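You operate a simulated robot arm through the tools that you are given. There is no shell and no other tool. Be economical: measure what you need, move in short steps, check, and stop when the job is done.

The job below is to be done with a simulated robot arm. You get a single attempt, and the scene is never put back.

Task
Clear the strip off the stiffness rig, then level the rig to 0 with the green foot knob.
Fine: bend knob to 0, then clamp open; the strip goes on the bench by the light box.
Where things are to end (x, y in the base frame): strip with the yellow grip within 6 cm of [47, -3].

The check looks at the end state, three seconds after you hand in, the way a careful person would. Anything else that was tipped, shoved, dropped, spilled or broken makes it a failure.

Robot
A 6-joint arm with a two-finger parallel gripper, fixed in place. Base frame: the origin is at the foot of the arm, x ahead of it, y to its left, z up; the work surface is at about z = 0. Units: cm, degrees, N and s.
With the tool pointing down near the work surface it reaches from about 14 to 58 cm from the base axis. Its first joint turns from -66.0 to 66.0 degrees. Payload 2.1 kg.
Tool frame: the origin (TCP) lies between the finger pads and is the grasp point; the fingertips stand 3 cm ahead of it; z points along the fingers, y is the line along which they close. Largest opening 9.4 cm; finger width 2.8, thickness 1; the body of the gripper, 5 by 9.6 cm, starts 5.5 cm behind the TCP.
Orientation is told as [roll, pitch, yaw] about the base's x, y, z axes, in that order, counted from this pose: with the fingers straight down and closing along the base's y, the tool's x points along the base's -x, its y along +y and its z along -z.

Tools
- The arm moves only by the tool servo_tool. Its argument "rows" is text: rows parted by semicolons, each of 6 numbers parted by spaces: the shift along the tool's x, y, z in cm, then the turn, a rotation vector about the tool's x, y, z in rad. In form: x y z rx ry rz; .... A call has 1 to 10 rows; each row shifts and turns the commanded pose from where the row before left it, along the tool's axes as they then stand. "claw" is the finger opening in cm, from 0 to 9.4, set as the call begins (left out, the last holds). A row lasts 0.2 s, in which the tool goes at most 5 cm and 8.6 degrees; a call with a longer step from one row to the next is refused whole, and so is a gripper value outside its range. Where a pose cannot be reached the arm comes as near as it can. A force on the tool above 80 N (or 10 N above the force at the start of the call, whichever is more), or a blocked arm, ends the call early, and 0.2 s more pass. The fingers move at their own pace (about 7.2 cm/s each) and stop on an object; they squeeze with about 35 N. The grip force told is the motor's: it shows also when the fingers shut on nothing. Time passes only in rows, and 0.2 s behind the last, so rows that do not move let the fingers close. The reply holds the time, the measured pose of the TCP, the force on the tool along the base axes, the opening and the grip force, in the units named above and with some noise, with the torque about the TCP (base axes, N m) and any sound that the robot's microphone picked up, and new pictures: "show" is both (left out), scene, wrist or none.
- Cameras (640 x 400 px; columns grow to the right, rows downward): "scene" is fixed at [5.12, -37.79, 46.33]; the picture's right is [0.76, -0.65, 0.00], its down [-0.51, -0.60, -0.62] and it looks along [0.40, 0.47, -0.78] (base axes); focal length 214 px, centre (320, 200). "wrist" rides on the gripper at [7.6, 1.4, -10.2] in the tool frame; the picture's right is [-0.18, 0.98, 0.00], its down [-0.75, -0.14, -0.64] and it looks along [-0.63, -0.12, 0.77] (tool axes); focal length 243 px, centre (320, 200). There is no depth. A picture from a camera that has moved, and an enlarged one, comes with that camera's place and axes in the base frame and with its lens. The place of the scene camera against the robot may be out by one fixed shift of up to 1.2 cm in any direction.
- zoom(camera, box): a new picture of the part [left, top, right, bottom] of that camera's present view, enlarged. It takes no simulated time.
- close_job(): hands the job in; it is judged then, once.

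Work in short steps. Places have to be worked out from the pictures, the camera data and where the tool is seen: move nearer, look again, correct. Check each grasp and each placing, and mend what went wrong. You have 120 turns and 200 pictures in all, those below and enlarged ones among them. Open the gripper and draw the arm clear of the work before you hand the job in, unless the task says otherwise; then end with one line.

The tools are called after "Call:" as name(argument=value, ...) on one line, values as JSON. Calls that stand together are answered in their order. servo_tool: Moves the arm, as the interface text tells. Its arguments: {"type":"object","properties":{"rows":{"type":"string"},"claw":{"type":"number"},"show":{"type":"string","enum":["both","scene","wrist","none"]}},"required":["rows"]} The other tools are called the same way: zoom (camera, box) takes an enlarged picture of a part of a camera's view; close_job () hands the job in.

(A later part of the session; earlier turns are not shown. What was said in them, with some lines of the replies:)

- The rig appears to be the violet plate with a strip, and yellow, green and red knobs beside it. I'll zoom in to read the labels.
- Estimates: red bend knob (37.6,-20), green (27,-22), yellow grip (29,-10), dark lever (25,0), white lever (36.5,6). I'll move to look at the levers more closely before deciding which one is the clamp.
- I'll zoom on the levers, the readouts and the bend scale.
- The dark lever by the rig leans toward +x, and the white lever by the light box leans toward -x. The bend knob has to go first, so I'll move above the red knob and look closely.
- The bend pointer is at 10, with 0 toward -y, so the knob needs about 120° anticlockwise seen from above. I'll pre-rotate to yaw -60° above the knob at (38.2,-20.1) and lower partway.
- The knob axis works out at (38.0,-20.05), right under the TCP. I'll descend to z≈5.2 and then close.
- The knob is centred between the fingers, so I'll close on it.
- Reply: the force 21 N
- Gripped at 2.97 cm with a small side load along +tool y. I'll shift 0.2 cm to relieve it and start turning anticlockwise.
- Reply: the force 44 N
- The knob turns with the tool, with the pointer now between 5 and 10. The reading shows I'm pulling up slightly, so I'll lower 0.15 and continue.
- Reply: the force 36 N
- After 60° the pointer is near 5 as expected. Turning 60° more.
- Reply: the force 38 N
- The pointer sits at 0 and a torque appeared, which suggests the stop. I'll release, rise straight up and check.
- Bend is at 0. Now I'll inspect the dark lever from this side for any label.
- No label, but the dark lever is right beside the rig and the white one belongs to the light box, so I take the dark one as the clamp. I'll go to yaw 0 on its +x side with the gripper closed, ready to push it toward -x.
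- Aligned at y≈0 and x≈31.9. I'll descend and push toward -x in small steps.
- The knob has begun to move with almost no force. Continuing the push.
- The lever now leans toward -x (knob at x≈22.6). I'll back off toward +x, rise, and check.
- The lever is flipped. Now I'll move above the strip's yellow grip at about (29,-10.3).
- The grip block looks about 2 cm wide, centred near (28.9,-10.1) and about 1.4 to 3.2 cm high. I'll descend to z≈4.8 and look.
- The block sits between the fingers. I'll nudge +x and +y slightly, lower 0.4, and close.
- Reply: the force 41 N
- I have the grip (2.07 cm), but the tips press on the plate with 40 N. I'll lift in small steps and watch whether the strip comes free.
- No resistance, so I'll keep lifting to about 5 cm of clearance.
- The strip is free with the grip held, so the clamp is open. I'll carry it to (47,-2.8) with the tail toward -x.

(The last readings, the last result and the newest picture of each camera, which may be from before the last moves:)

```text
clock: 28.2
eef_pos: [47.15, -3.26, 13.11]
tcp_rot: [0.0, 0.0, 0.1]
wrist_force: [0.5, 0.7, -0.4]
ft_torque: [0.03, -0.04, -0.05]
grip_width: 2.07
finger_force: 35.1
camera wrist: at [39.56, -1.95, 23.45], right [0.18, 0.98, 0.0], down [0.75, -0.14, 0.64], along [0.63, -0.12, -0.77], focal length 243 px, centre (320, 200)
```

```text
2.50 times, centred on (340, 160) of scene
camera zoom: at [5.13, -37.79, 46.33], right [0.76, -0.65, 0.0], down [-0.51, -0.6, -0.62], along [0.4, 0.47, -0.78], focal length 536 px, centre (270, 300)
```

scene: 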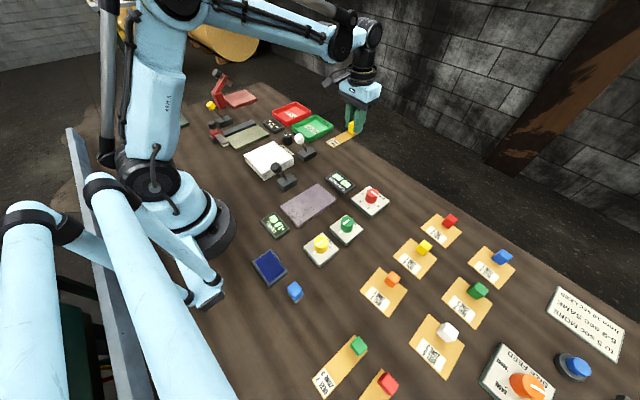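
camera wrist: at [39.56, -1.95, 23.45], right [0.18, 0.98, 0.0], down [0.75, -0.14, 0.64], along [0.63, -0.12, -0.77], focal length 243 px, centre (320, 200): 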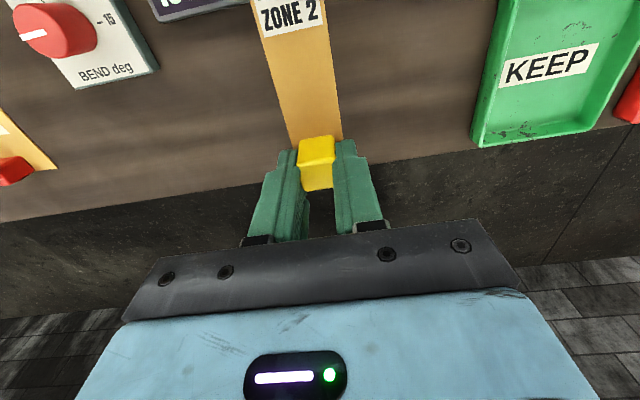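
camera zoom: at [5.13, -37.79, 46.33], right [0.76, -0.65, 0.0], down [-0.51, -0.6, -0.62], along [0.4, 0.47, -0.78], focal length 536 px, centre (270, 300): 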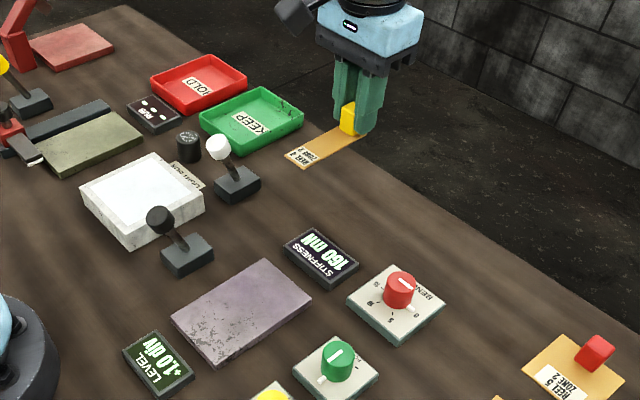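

The bench edge is at x≈53, so there is room. I'll lower to just above the bench, shifting 0.6 cm back from the edge.

Call:
servo_tool(rows="0.3 0.2 2.5 0 0 0;0.3 0 2.5 0 0 0;0 0 2.5 0 0 0;0 0 1.4 0 0 0;0 0 0 0 0 0")

Call:
zoom(camera="scene", box=[290, 100, 410, 200])

```text
clock: 29.4
eef_pos: [45.97, -3.05, 3.96]
tcp_rot: [0.0, -0.1, 0.0]
wrist_force: [0.0, -0.3, -0.2]
ft_torque: [-0.01, -0.02, 0.0]
grip_width: 2.05
finger_force: 35.3
camera wrist: at [38.48, -1.78, 14.38], right [0.18, 0.98, 0.0], down [0.75, -0.14, 0.64], along [0.63, -0.12, -0.77], focal length 243 px, centre (320, 200)
```

scene: 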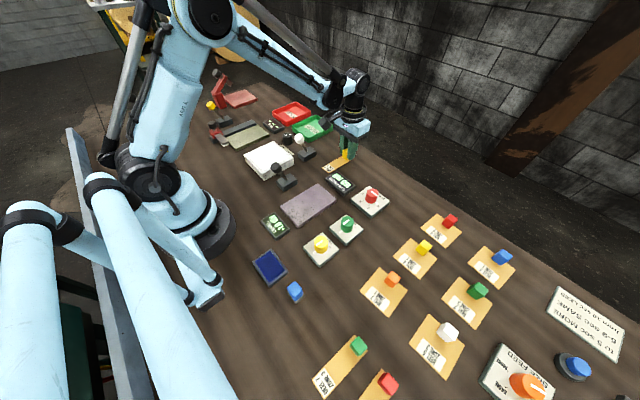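
wrist: 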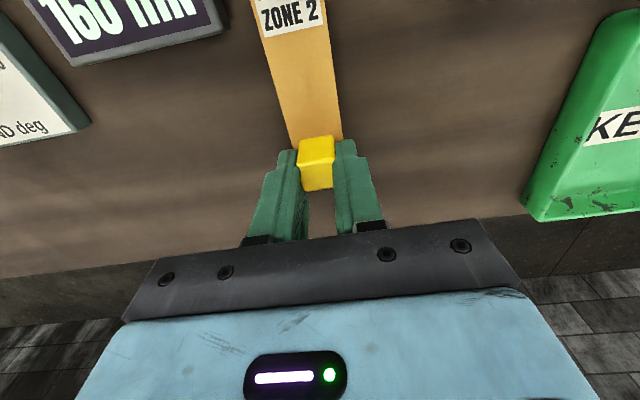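

```text
4.00 times, centred on (350, 150) of scene
camera zoom: at [5.12, -37.79, 46.33], right [0.76, -0.65, 0.0], down [-0.51, -0.6, -0.62], along [0.4, 0.47, -0.78], focal length 858 px, centre (200, 400)
```

zoom: 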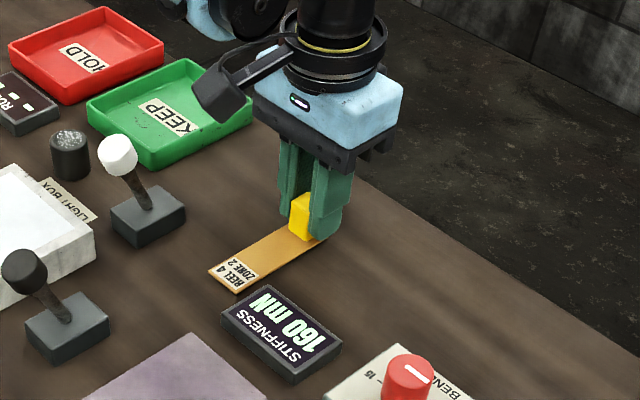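

Clear on all sides. I'll lower slowly until contact.

Call:
servo_tool(rows="0 0 0.3 0 0 0;0 0 0.2 0 0 0;0 0 0 0 0 0", show="none")

```text
clock: 30.2
eef_pos: [46.16, -3.02, 3.7]
tcp_rot: [0.0, 0.0, 0.0]
wrist_force: [-1.4, -1.0, 21.3]
ft_torque: [-0.05, 0.08, 0.01]
grip_width: 2.12
finger_force: 35.3
```

Contact at z≈3.7 with 21 N. I'll ease up slightly, open, and rise.

Call:
servo_tool(rows="0 0 -0.15 0 0 0;0 0 0 0 0 0;0 0 0 0 0 0", claw=4.5, show="wrist")

Call:
servo_tool(rows="0 0 -1.5 0 0 0;0 0 -3 0 0 0;0 0 -4 0 0 0;0 0 -3 0 0 0;0 0 0 0 0 0", claw=4.5)

Call:
zoom(camera="scene", box=[250, 110, 410, 270])

```text
clock: 31.0
eef_pos: [46.24, -2.97, 3.68]
tcp_rot: [0.0, 0.0, 0.0]
wrist_force: [-0.4, 0.2, 0.9]
ft_torque: [0.01, 0.02, 0.0]
grip_width: 4.51
finger_force: 0.0
camera wrist: at [38.64, -1.66, 14.07], right [0.18, 0.98, 0.0], down [0.75, -0.14, 0.64], along [0.63, -0.12, -0.77], focal length 243 px, centre (320, 200)
```

wrist: 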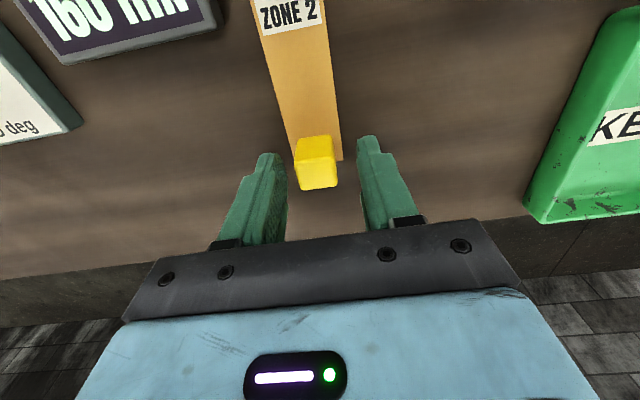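

```text
clock: 32.2
eef_pos: [46.37, -2.92, 15.37]
tcp_rot: [0.1, 0.0, 0.0]
wrist_force: [0.5, -0.4, 0.2]
ft_torque: [0.0, 0.02, -0.02]
grip_width: 4.47
finger_force: 0.2
camera wrist: at [38.67, -1.58, 25.55], right [0.18, 0.98, 0.0], down [0.75, -0.14, 0.64], along [0.63, -0.12, -0.77], focal length 243 px, centre (320, 200)
```

scene: 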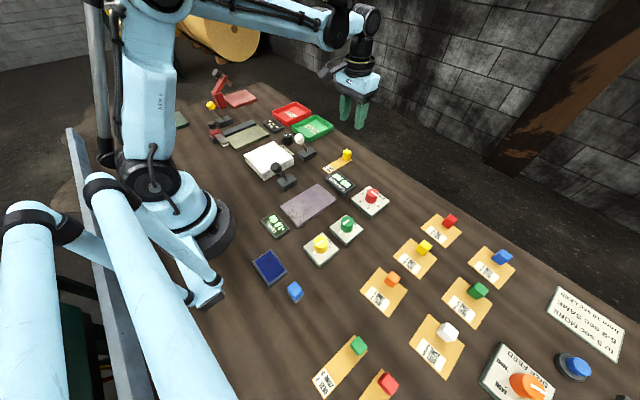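
wrist: 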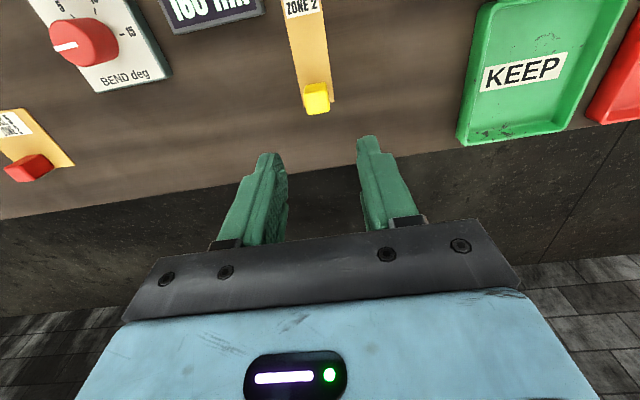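

```text
2.50 times, centred on (330, 190) of scene
camera zoom: at [5.12, -37.79, 46.33], right [0.76, -0.65, 0.0], down [-0.51, -0.6, -0.62], along [0.4, 0.47, -0.78], focal length 536 px, centre (295, 225)
```

zoom: 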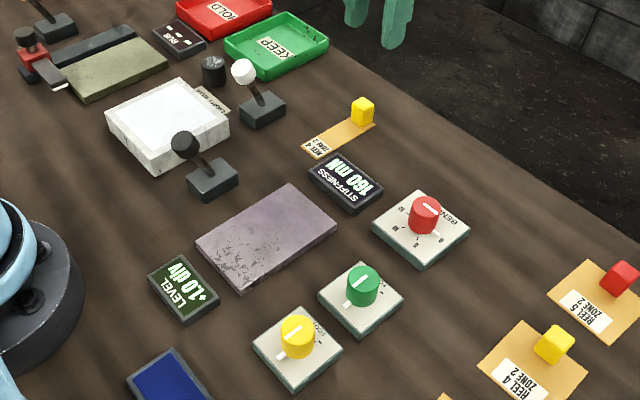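

The strip lies flat at about (46.3,-3). Next I'll move above the green knob, near (27,-22).

Call:
servo_tool(rows="2.8 -2.73 0 0 0 0;2.8 -2.73 0 0 0 0;2.8 -2.73 0 0 0 0;2.8 -2.73 0 0 0 0;2.8 -2.73 0 0 0 0;2.8 -2.73 0 0 0 0;2.6 -2.7 1 0 0 0;0 0 1.5 0 0 0;0 0 0 0 0 0", claw=6, show="wrist")

Call:
zoom(camera="wrist", box=[230, 0, 430, 180])

Call:
zoom(camera="scene", box=[250, 200, 350, 260])

```text
clock: 34.2
eef_pos: [26.75, -21.8, 12.87]
tcp_rot: [0.0, 0.0, 0.1]
wrist_force: [0.6, 0.4, 1.2]
ft_torque: [-0.03, -0.02, 0.02]
grip_width: 6.02
finger_force: 0.0
camera wrist: at [19.19, -20.48, 23.14], right [0.18, 0.98, 0.0], down [0.75, -0.14, 0.64], along [0.63, -0.12, -0.77], focal length 243 px, centre (320, 200)
```

wrist: 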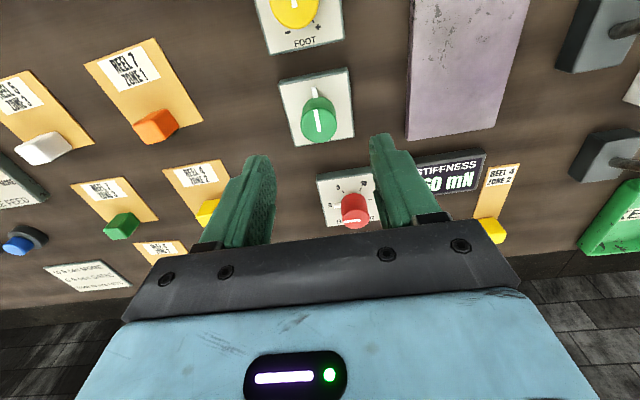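

```text
2.22 times, centred on (330, 90) of wrist
camera zoom: at [19.19, -20.48, 23.14], right [0.18, 0.98, 0.0], down [0.75, -0.14, 0.64], along [0.63, -0.12, -0.77], focal length 539 px, centre (298, 444)
```

zoom: 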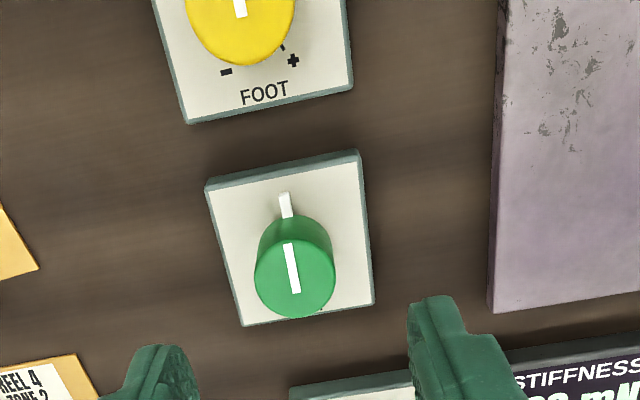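

```text
6.40 times, centred on (300, 230) of scene
camera zoom: at [5.12, -37.79, 46.33], right [0.76, -0.65, 0.0], down [-0.51, -0.6, -0.62], along [0.4, 0.47, -0.78], focal length 1373 px, centre (448, 8)
```

zoom: 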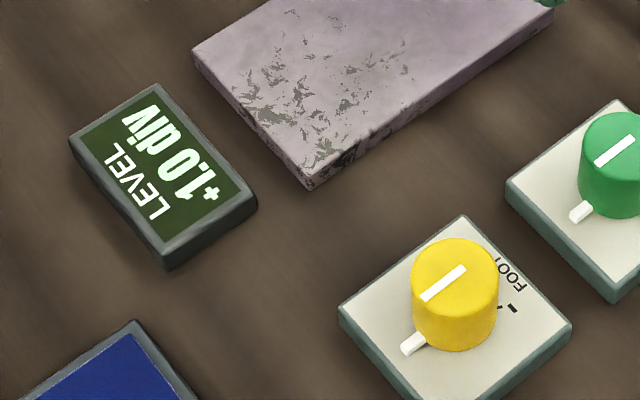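

The level reads +1.0 div and the green pointer is at mid-scale. The knob axis is (26.93,-22.1), so I'll descend and grip it.

Call:
servo_tool(rows="-0.18 -0.3 2 0 0 0;0 0 2 0 0 0;0 0 2 0 0 0;0 0 1.6 0 0 0;0 0 0 0 0 0", claw=6, show="wrist")

```text
clock: 35.4
eef_pos: [27.03, -22.35, 5.27]
tcp_rot: [0.1, -0.1, 0.0]
wrist_force: [0.4, 0.0, 0.9]
ft_torque: [0.0, 0.04, 0.0]
grip_width: 6.01
finger_force: 0.0
camera wrist: at [19.49, -21.04, 15.53], right [0.18, 0.98, 0.0], down [0.75, -0.14, 0.64], along [0.63, -0.12, -0.77], focal length 243 px, centre (320, 200)
```

wrist: 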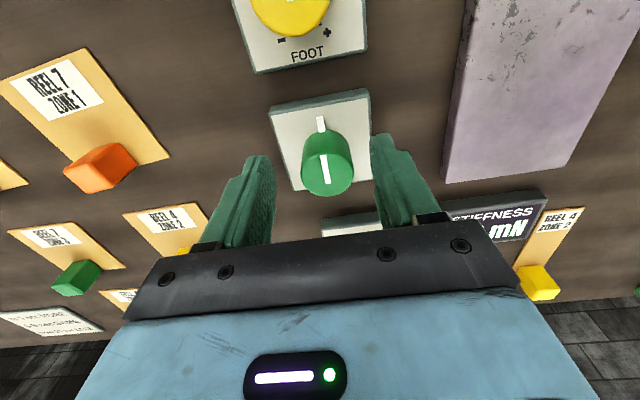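

Nearly centred; I'll shift y by +0.2 and close.

Call:
servo_tool(rows="0 0.2 0.15 0 0 0;0 0 0 0 0 0;0 0 0 0 0 0", claw=2, show="none")

Call:
servo_tool(rows="0 0 0 0 0 -0.13;0 0 0 0 0 -0.13;0 0 0 0 0 0", claw=2)

Call:
zoom(camera="scene", box=[240, 180, 380, 270])

```text
clock: 36.2
eef_pos: [27.11, -22.02, 4.96]
tcp_rot: [0.3, 0.0, -0.1]
wrist_force: [-1.2, 19.7, 9.0]
ft_torque: [-0.24, 0.23, 0.0]
grip_width: 2.96
finger_force: 44.8
```

```text
clock: 37.0
eef_pos: [27.07, -21.95, 5.07]
tcp_rot: [0.2, -0.2, 15.1]
wrist_force: [4.2, 28.4, 33.6]
ft_torque: [-0.1, 0.56, -0.03]
grip_width: 3.01
finger_force: 44.9
camera wrist: at [19.38, -22.68, 15.35], right [-0.08, 1.0, 0.0], down [0.76, 0.06, 0.64], along [0.64, 0.05, -0.77], focal length 243 px, centre (320, 200)
```

scene: 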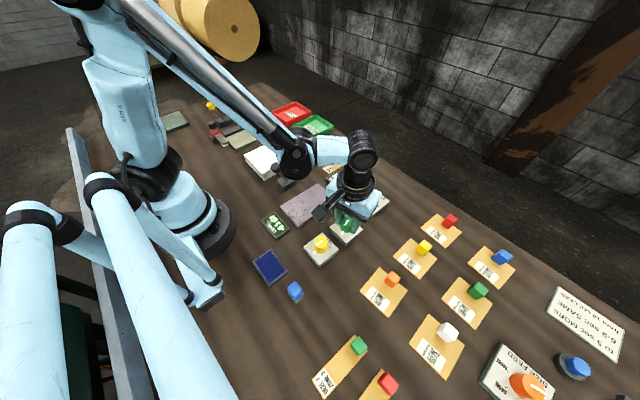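
wrist: 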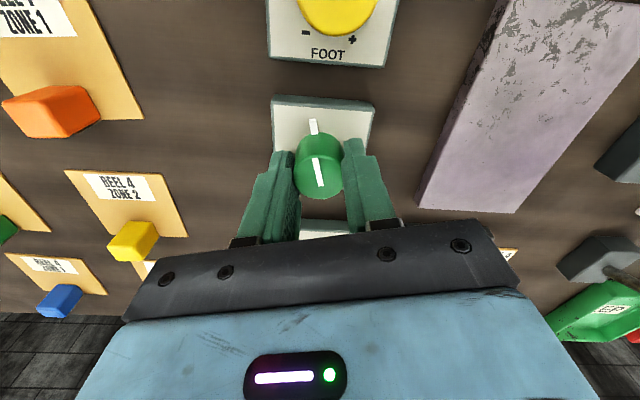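

```text
4.44 times, centred on (310, 225) of scene
camera zoom: at [5.12, -37.78, 46.34], right [0.76, -0.65, 0.0], down [-0.51, -0.6, -0.62], along [0.4, 0.47, -0.78], focal length 953 px, centre (364, 89)
```

zoom: 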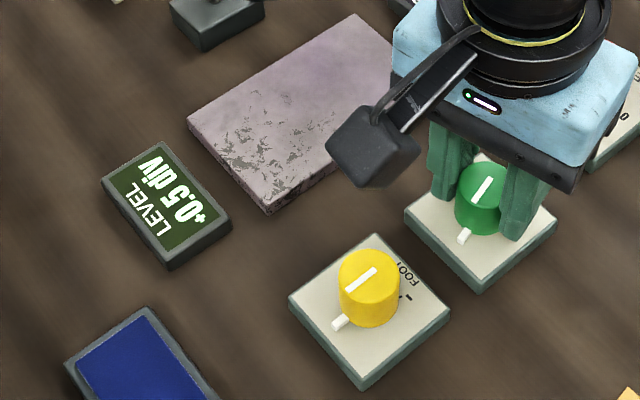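

15° brought it to +0.5, so the direction is right. I'll relieve the side and down loads and turn 15° more.

Call:
servo_tool(rows="0 0.2 -0.1 0 0 0;0 0 0 0 0 -0.13;0 0 0 0 0 -0.13;0 0 0 0 0 0", claw=2, show="none")

Call:
zoom(camera="scene", box=[250, 200, 310, 250])

```text
clock: 38.0
eef_pos: [27.01, -21.95, 5.05]
tcp_rot: [-0.1, -0.1, 30.1]
wrist_force: [16.9, -0.9, -41.4]
ft_torque: [0.66, -0.2, 0.03]
grip_width: 2.96
finger_force: 44.9
```

```text
8.00 times, centred on (280, 225) of scene
camera zoom: at [5.14, -37.8, 46.32], right [0.76, -0.65, 0.0], down [-0.51, -0.6, -0.62], along [0.4, 0.47, -0.78], focal length 1716 px, centre (640, 0)
```

zoom: 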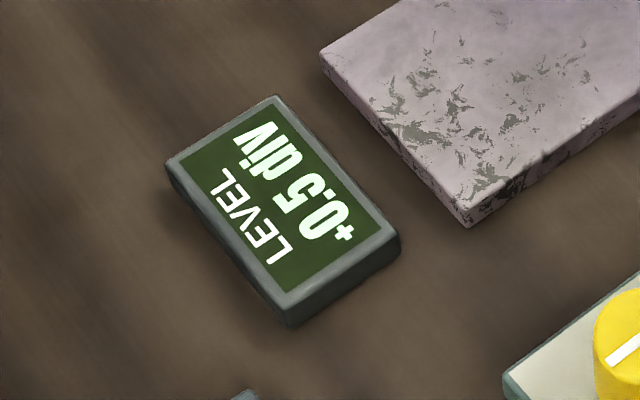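

Still +0.5, so the readout may step or lag. I'll wait briefly and look at the knob pointer.

Call:
servo_tool(rows="0.0 0 0.1 0 0 0;0 0 0 0 0 0;0 0 0 0 0 0", claw=2)

Call:
zoom(camera="scene", box=[240, 180, 380, 270])

```text
clock: 38.8
eef_pos: [27.13, -21.98, 4.97]
tcp_rot: [0.0, -0.1, 29.8]
wrist_force: [5.0, 10.5, 41.3]
ft_torque: [-0.22, -0.38, 0.0]
grip_width: 2.97
finger_force: 44.5
camera wrist: at [19.76, -24.56, 15.35], right [-0.33, 0.94, 0.0], down [0.72, 0.25, 0.64], along [0.61, 0.21, -0.77], focal length 243 px, centre (320, 200)
```

scene: 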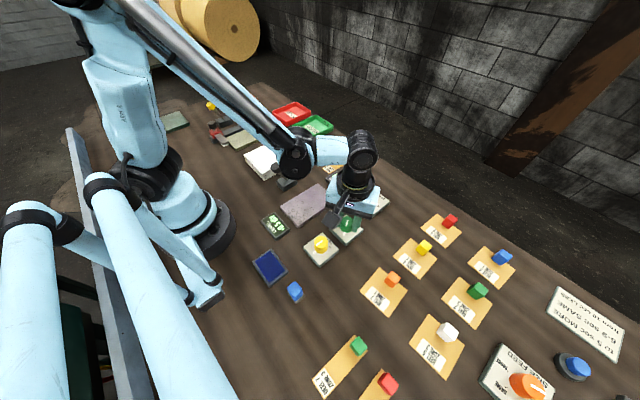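
wrist: 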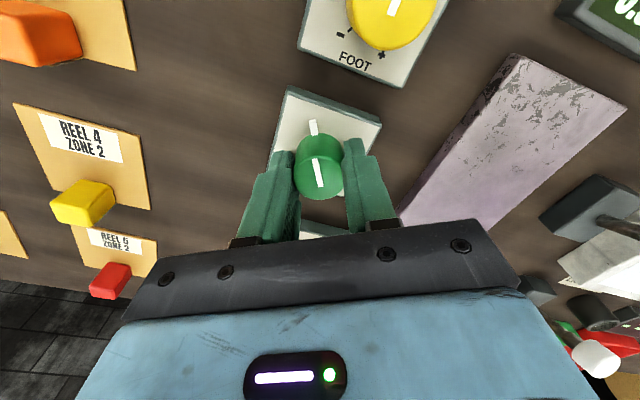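

```text
4.44 times, centred on (310, 225) of scene
camera zoom: at [5.11, -37.78, 46.34], right [0.76, -0.65, 0.0], down [-0.51, -0.6, -0.62], along [0.4, 0.47, -0.78], focal length 953 px, centre (364, 89)
```

zoom: 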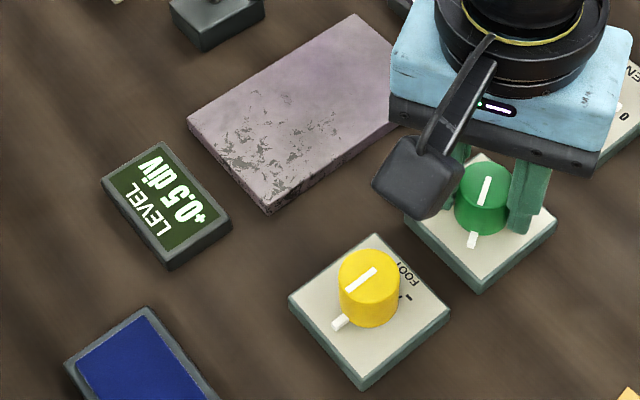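

The knob is at 30° and reads +0.5, so the display seems to round to 0.5. I'll turn in 8° steps, reading it each time.

Call:
servo_tool(rows="0 0 -0.05 0 0 -0.14;0 0 0 0 0 0", claw=2, show="none")

Call:
zoom(camera="scene", box=[250, 200, 310, 250])

Call:
servo_tool(rows="0 0 0 0 0 -0.14;0 0 0 0 0 0", claw=2, show="none")

Call:
zoom(camera="scene", box=[250, 200, 310, 250])

```text
clock: 39.4
eef_pos: [27.18, -21.93, 5.08]
tcp_rot: [-0.1, -0.1, 37.9]
wrist_force: [8.3, 2.5, 24.0]
ft_torque: [0.62, 0.21, 0.04]
grip_width: 2.94
finger_force: 44.8
```

```text
8.00 times, centred on (280, 225) of scene
camera zoom: at [5.12, -37.78, 46.33], right [0.76, -0.65, 0.0], down [-0.51, -0.6, -0.62], along [0.4, 0.47, -0.78], focal length 1716 px, centre (640, 0)
```

zoom: 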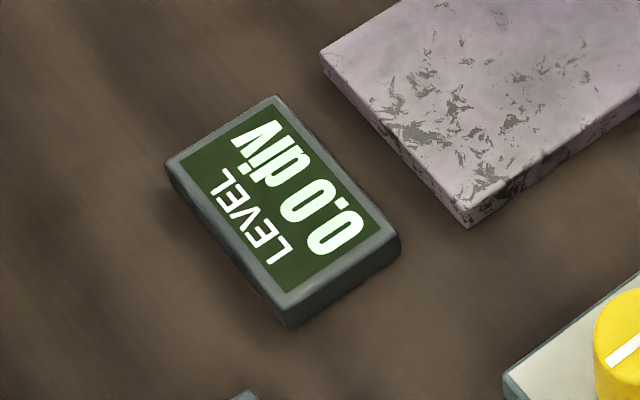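

```text
clock: 40.0
eef_pos: [26.95, -21.97, 5.04]
tcp_rot: [-0.1, -0.1, 46.0]
wrist_force: [7.4, 0.5, 16.3]
ft_torque: [0.4, 0.09, -0.01]
grip_width: 2.95
finger_force: 45.1
```

```text
8.00 times, centred on (280, 225) of scene
camera zoom: at [5.12, -37.78, 46.33], right [0.76, -0.65, 0.0], down [-0.51, -0.6, -0.62], along [0.4, 0.47, -0.78], focal length 1716 px, centre (640, 0)
```

zoom: 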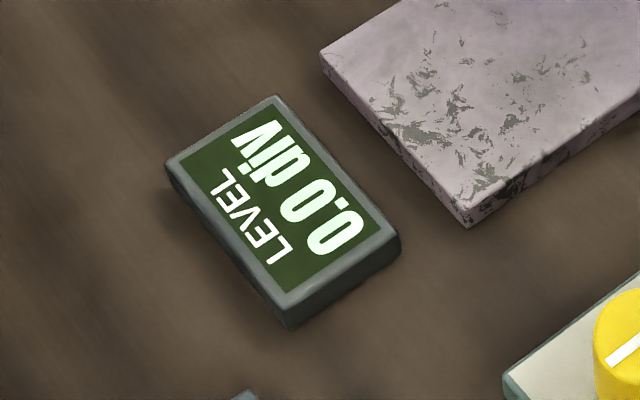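

It switched to 0.0 somewhere between 30° and 38° and still reads 0.0 at 46°, near the window's centre. I'll release and rise away.

Call:
servo_tool(rows="0 0 0 0 0 0;0 0 0 0 0 0;0 0 -3 0 0 0;0 0 -4 0 0 0;0 0 -4 0 0 0;0 0 -4 0 0 0;0 0 -4 0 0 0;0 0 0 0 0 0", claw=6)

Call:
zoom(camera="scene", box=[230, 110, 410, 280])

```text
clock: 41.8
eef_pos: [27.19, -21.65, 24.18]
tcp_rot: [0.0, 0.1, 45.9]
wrist_force: [-1.0, 0.0, -0.8]
ft_torque: [0.01, 0.02, -0.03]
grip_width: 6.0
finger_force: 0.1
camera wrist: at [20.88, -26.21, 34.5], right [-0.58, 0.82, 0.0], down [0.63, 0.44, 0.64], along [0.52, 0.37, -0.77], focal length 243 px, centre (320, 200)
```

scene: 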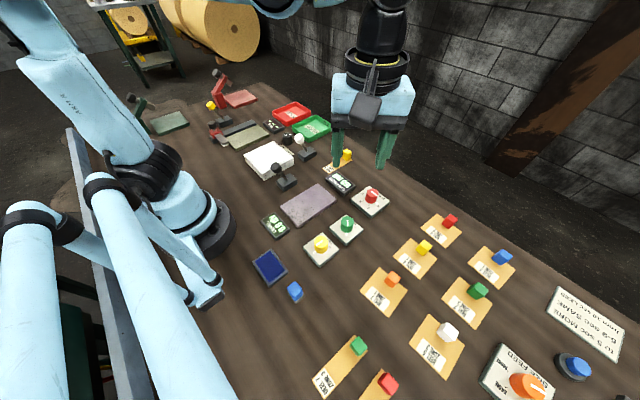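
wrist: 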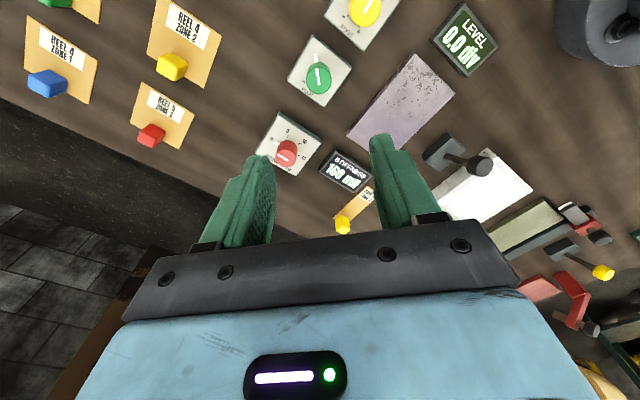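

```text
2.35 times, centred on (320, 195) of scene
camera zoom: at [5.12, -37.79, 46.33], right [0.76, -0.65, 0.0], down [-0.51, -0.6, -0.62], along [0.4, 0.47, -0.78], focal length 505 px, centre (320, 212)
```

zoom: 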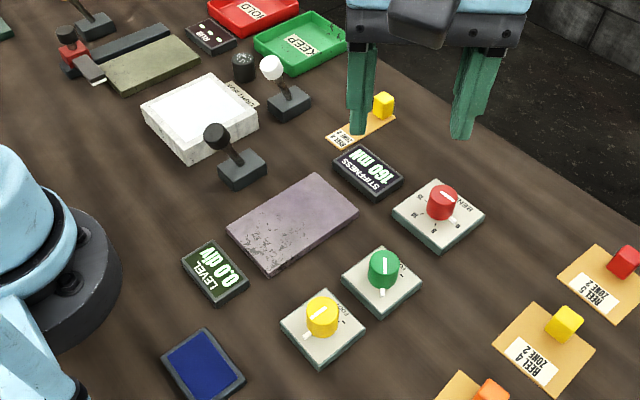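

The level reads 0.0, bend is at 0, the clamp lever is flipped open, and the strip lies at about (46.3,-3). The arm is clear and the gripper is open, so I'm handing in.

Call:
close_job()

```text
The job is handed in.
```

I set the bend knob to 0, opened the clamp, laid the strip on the bench with its grip at about (46, -3), and levelled the rig to a 0.0 reading with the green foot knob. The clamp lever had no label; I took the dark one beside the rig, and the strip lifted free once I flipped it.
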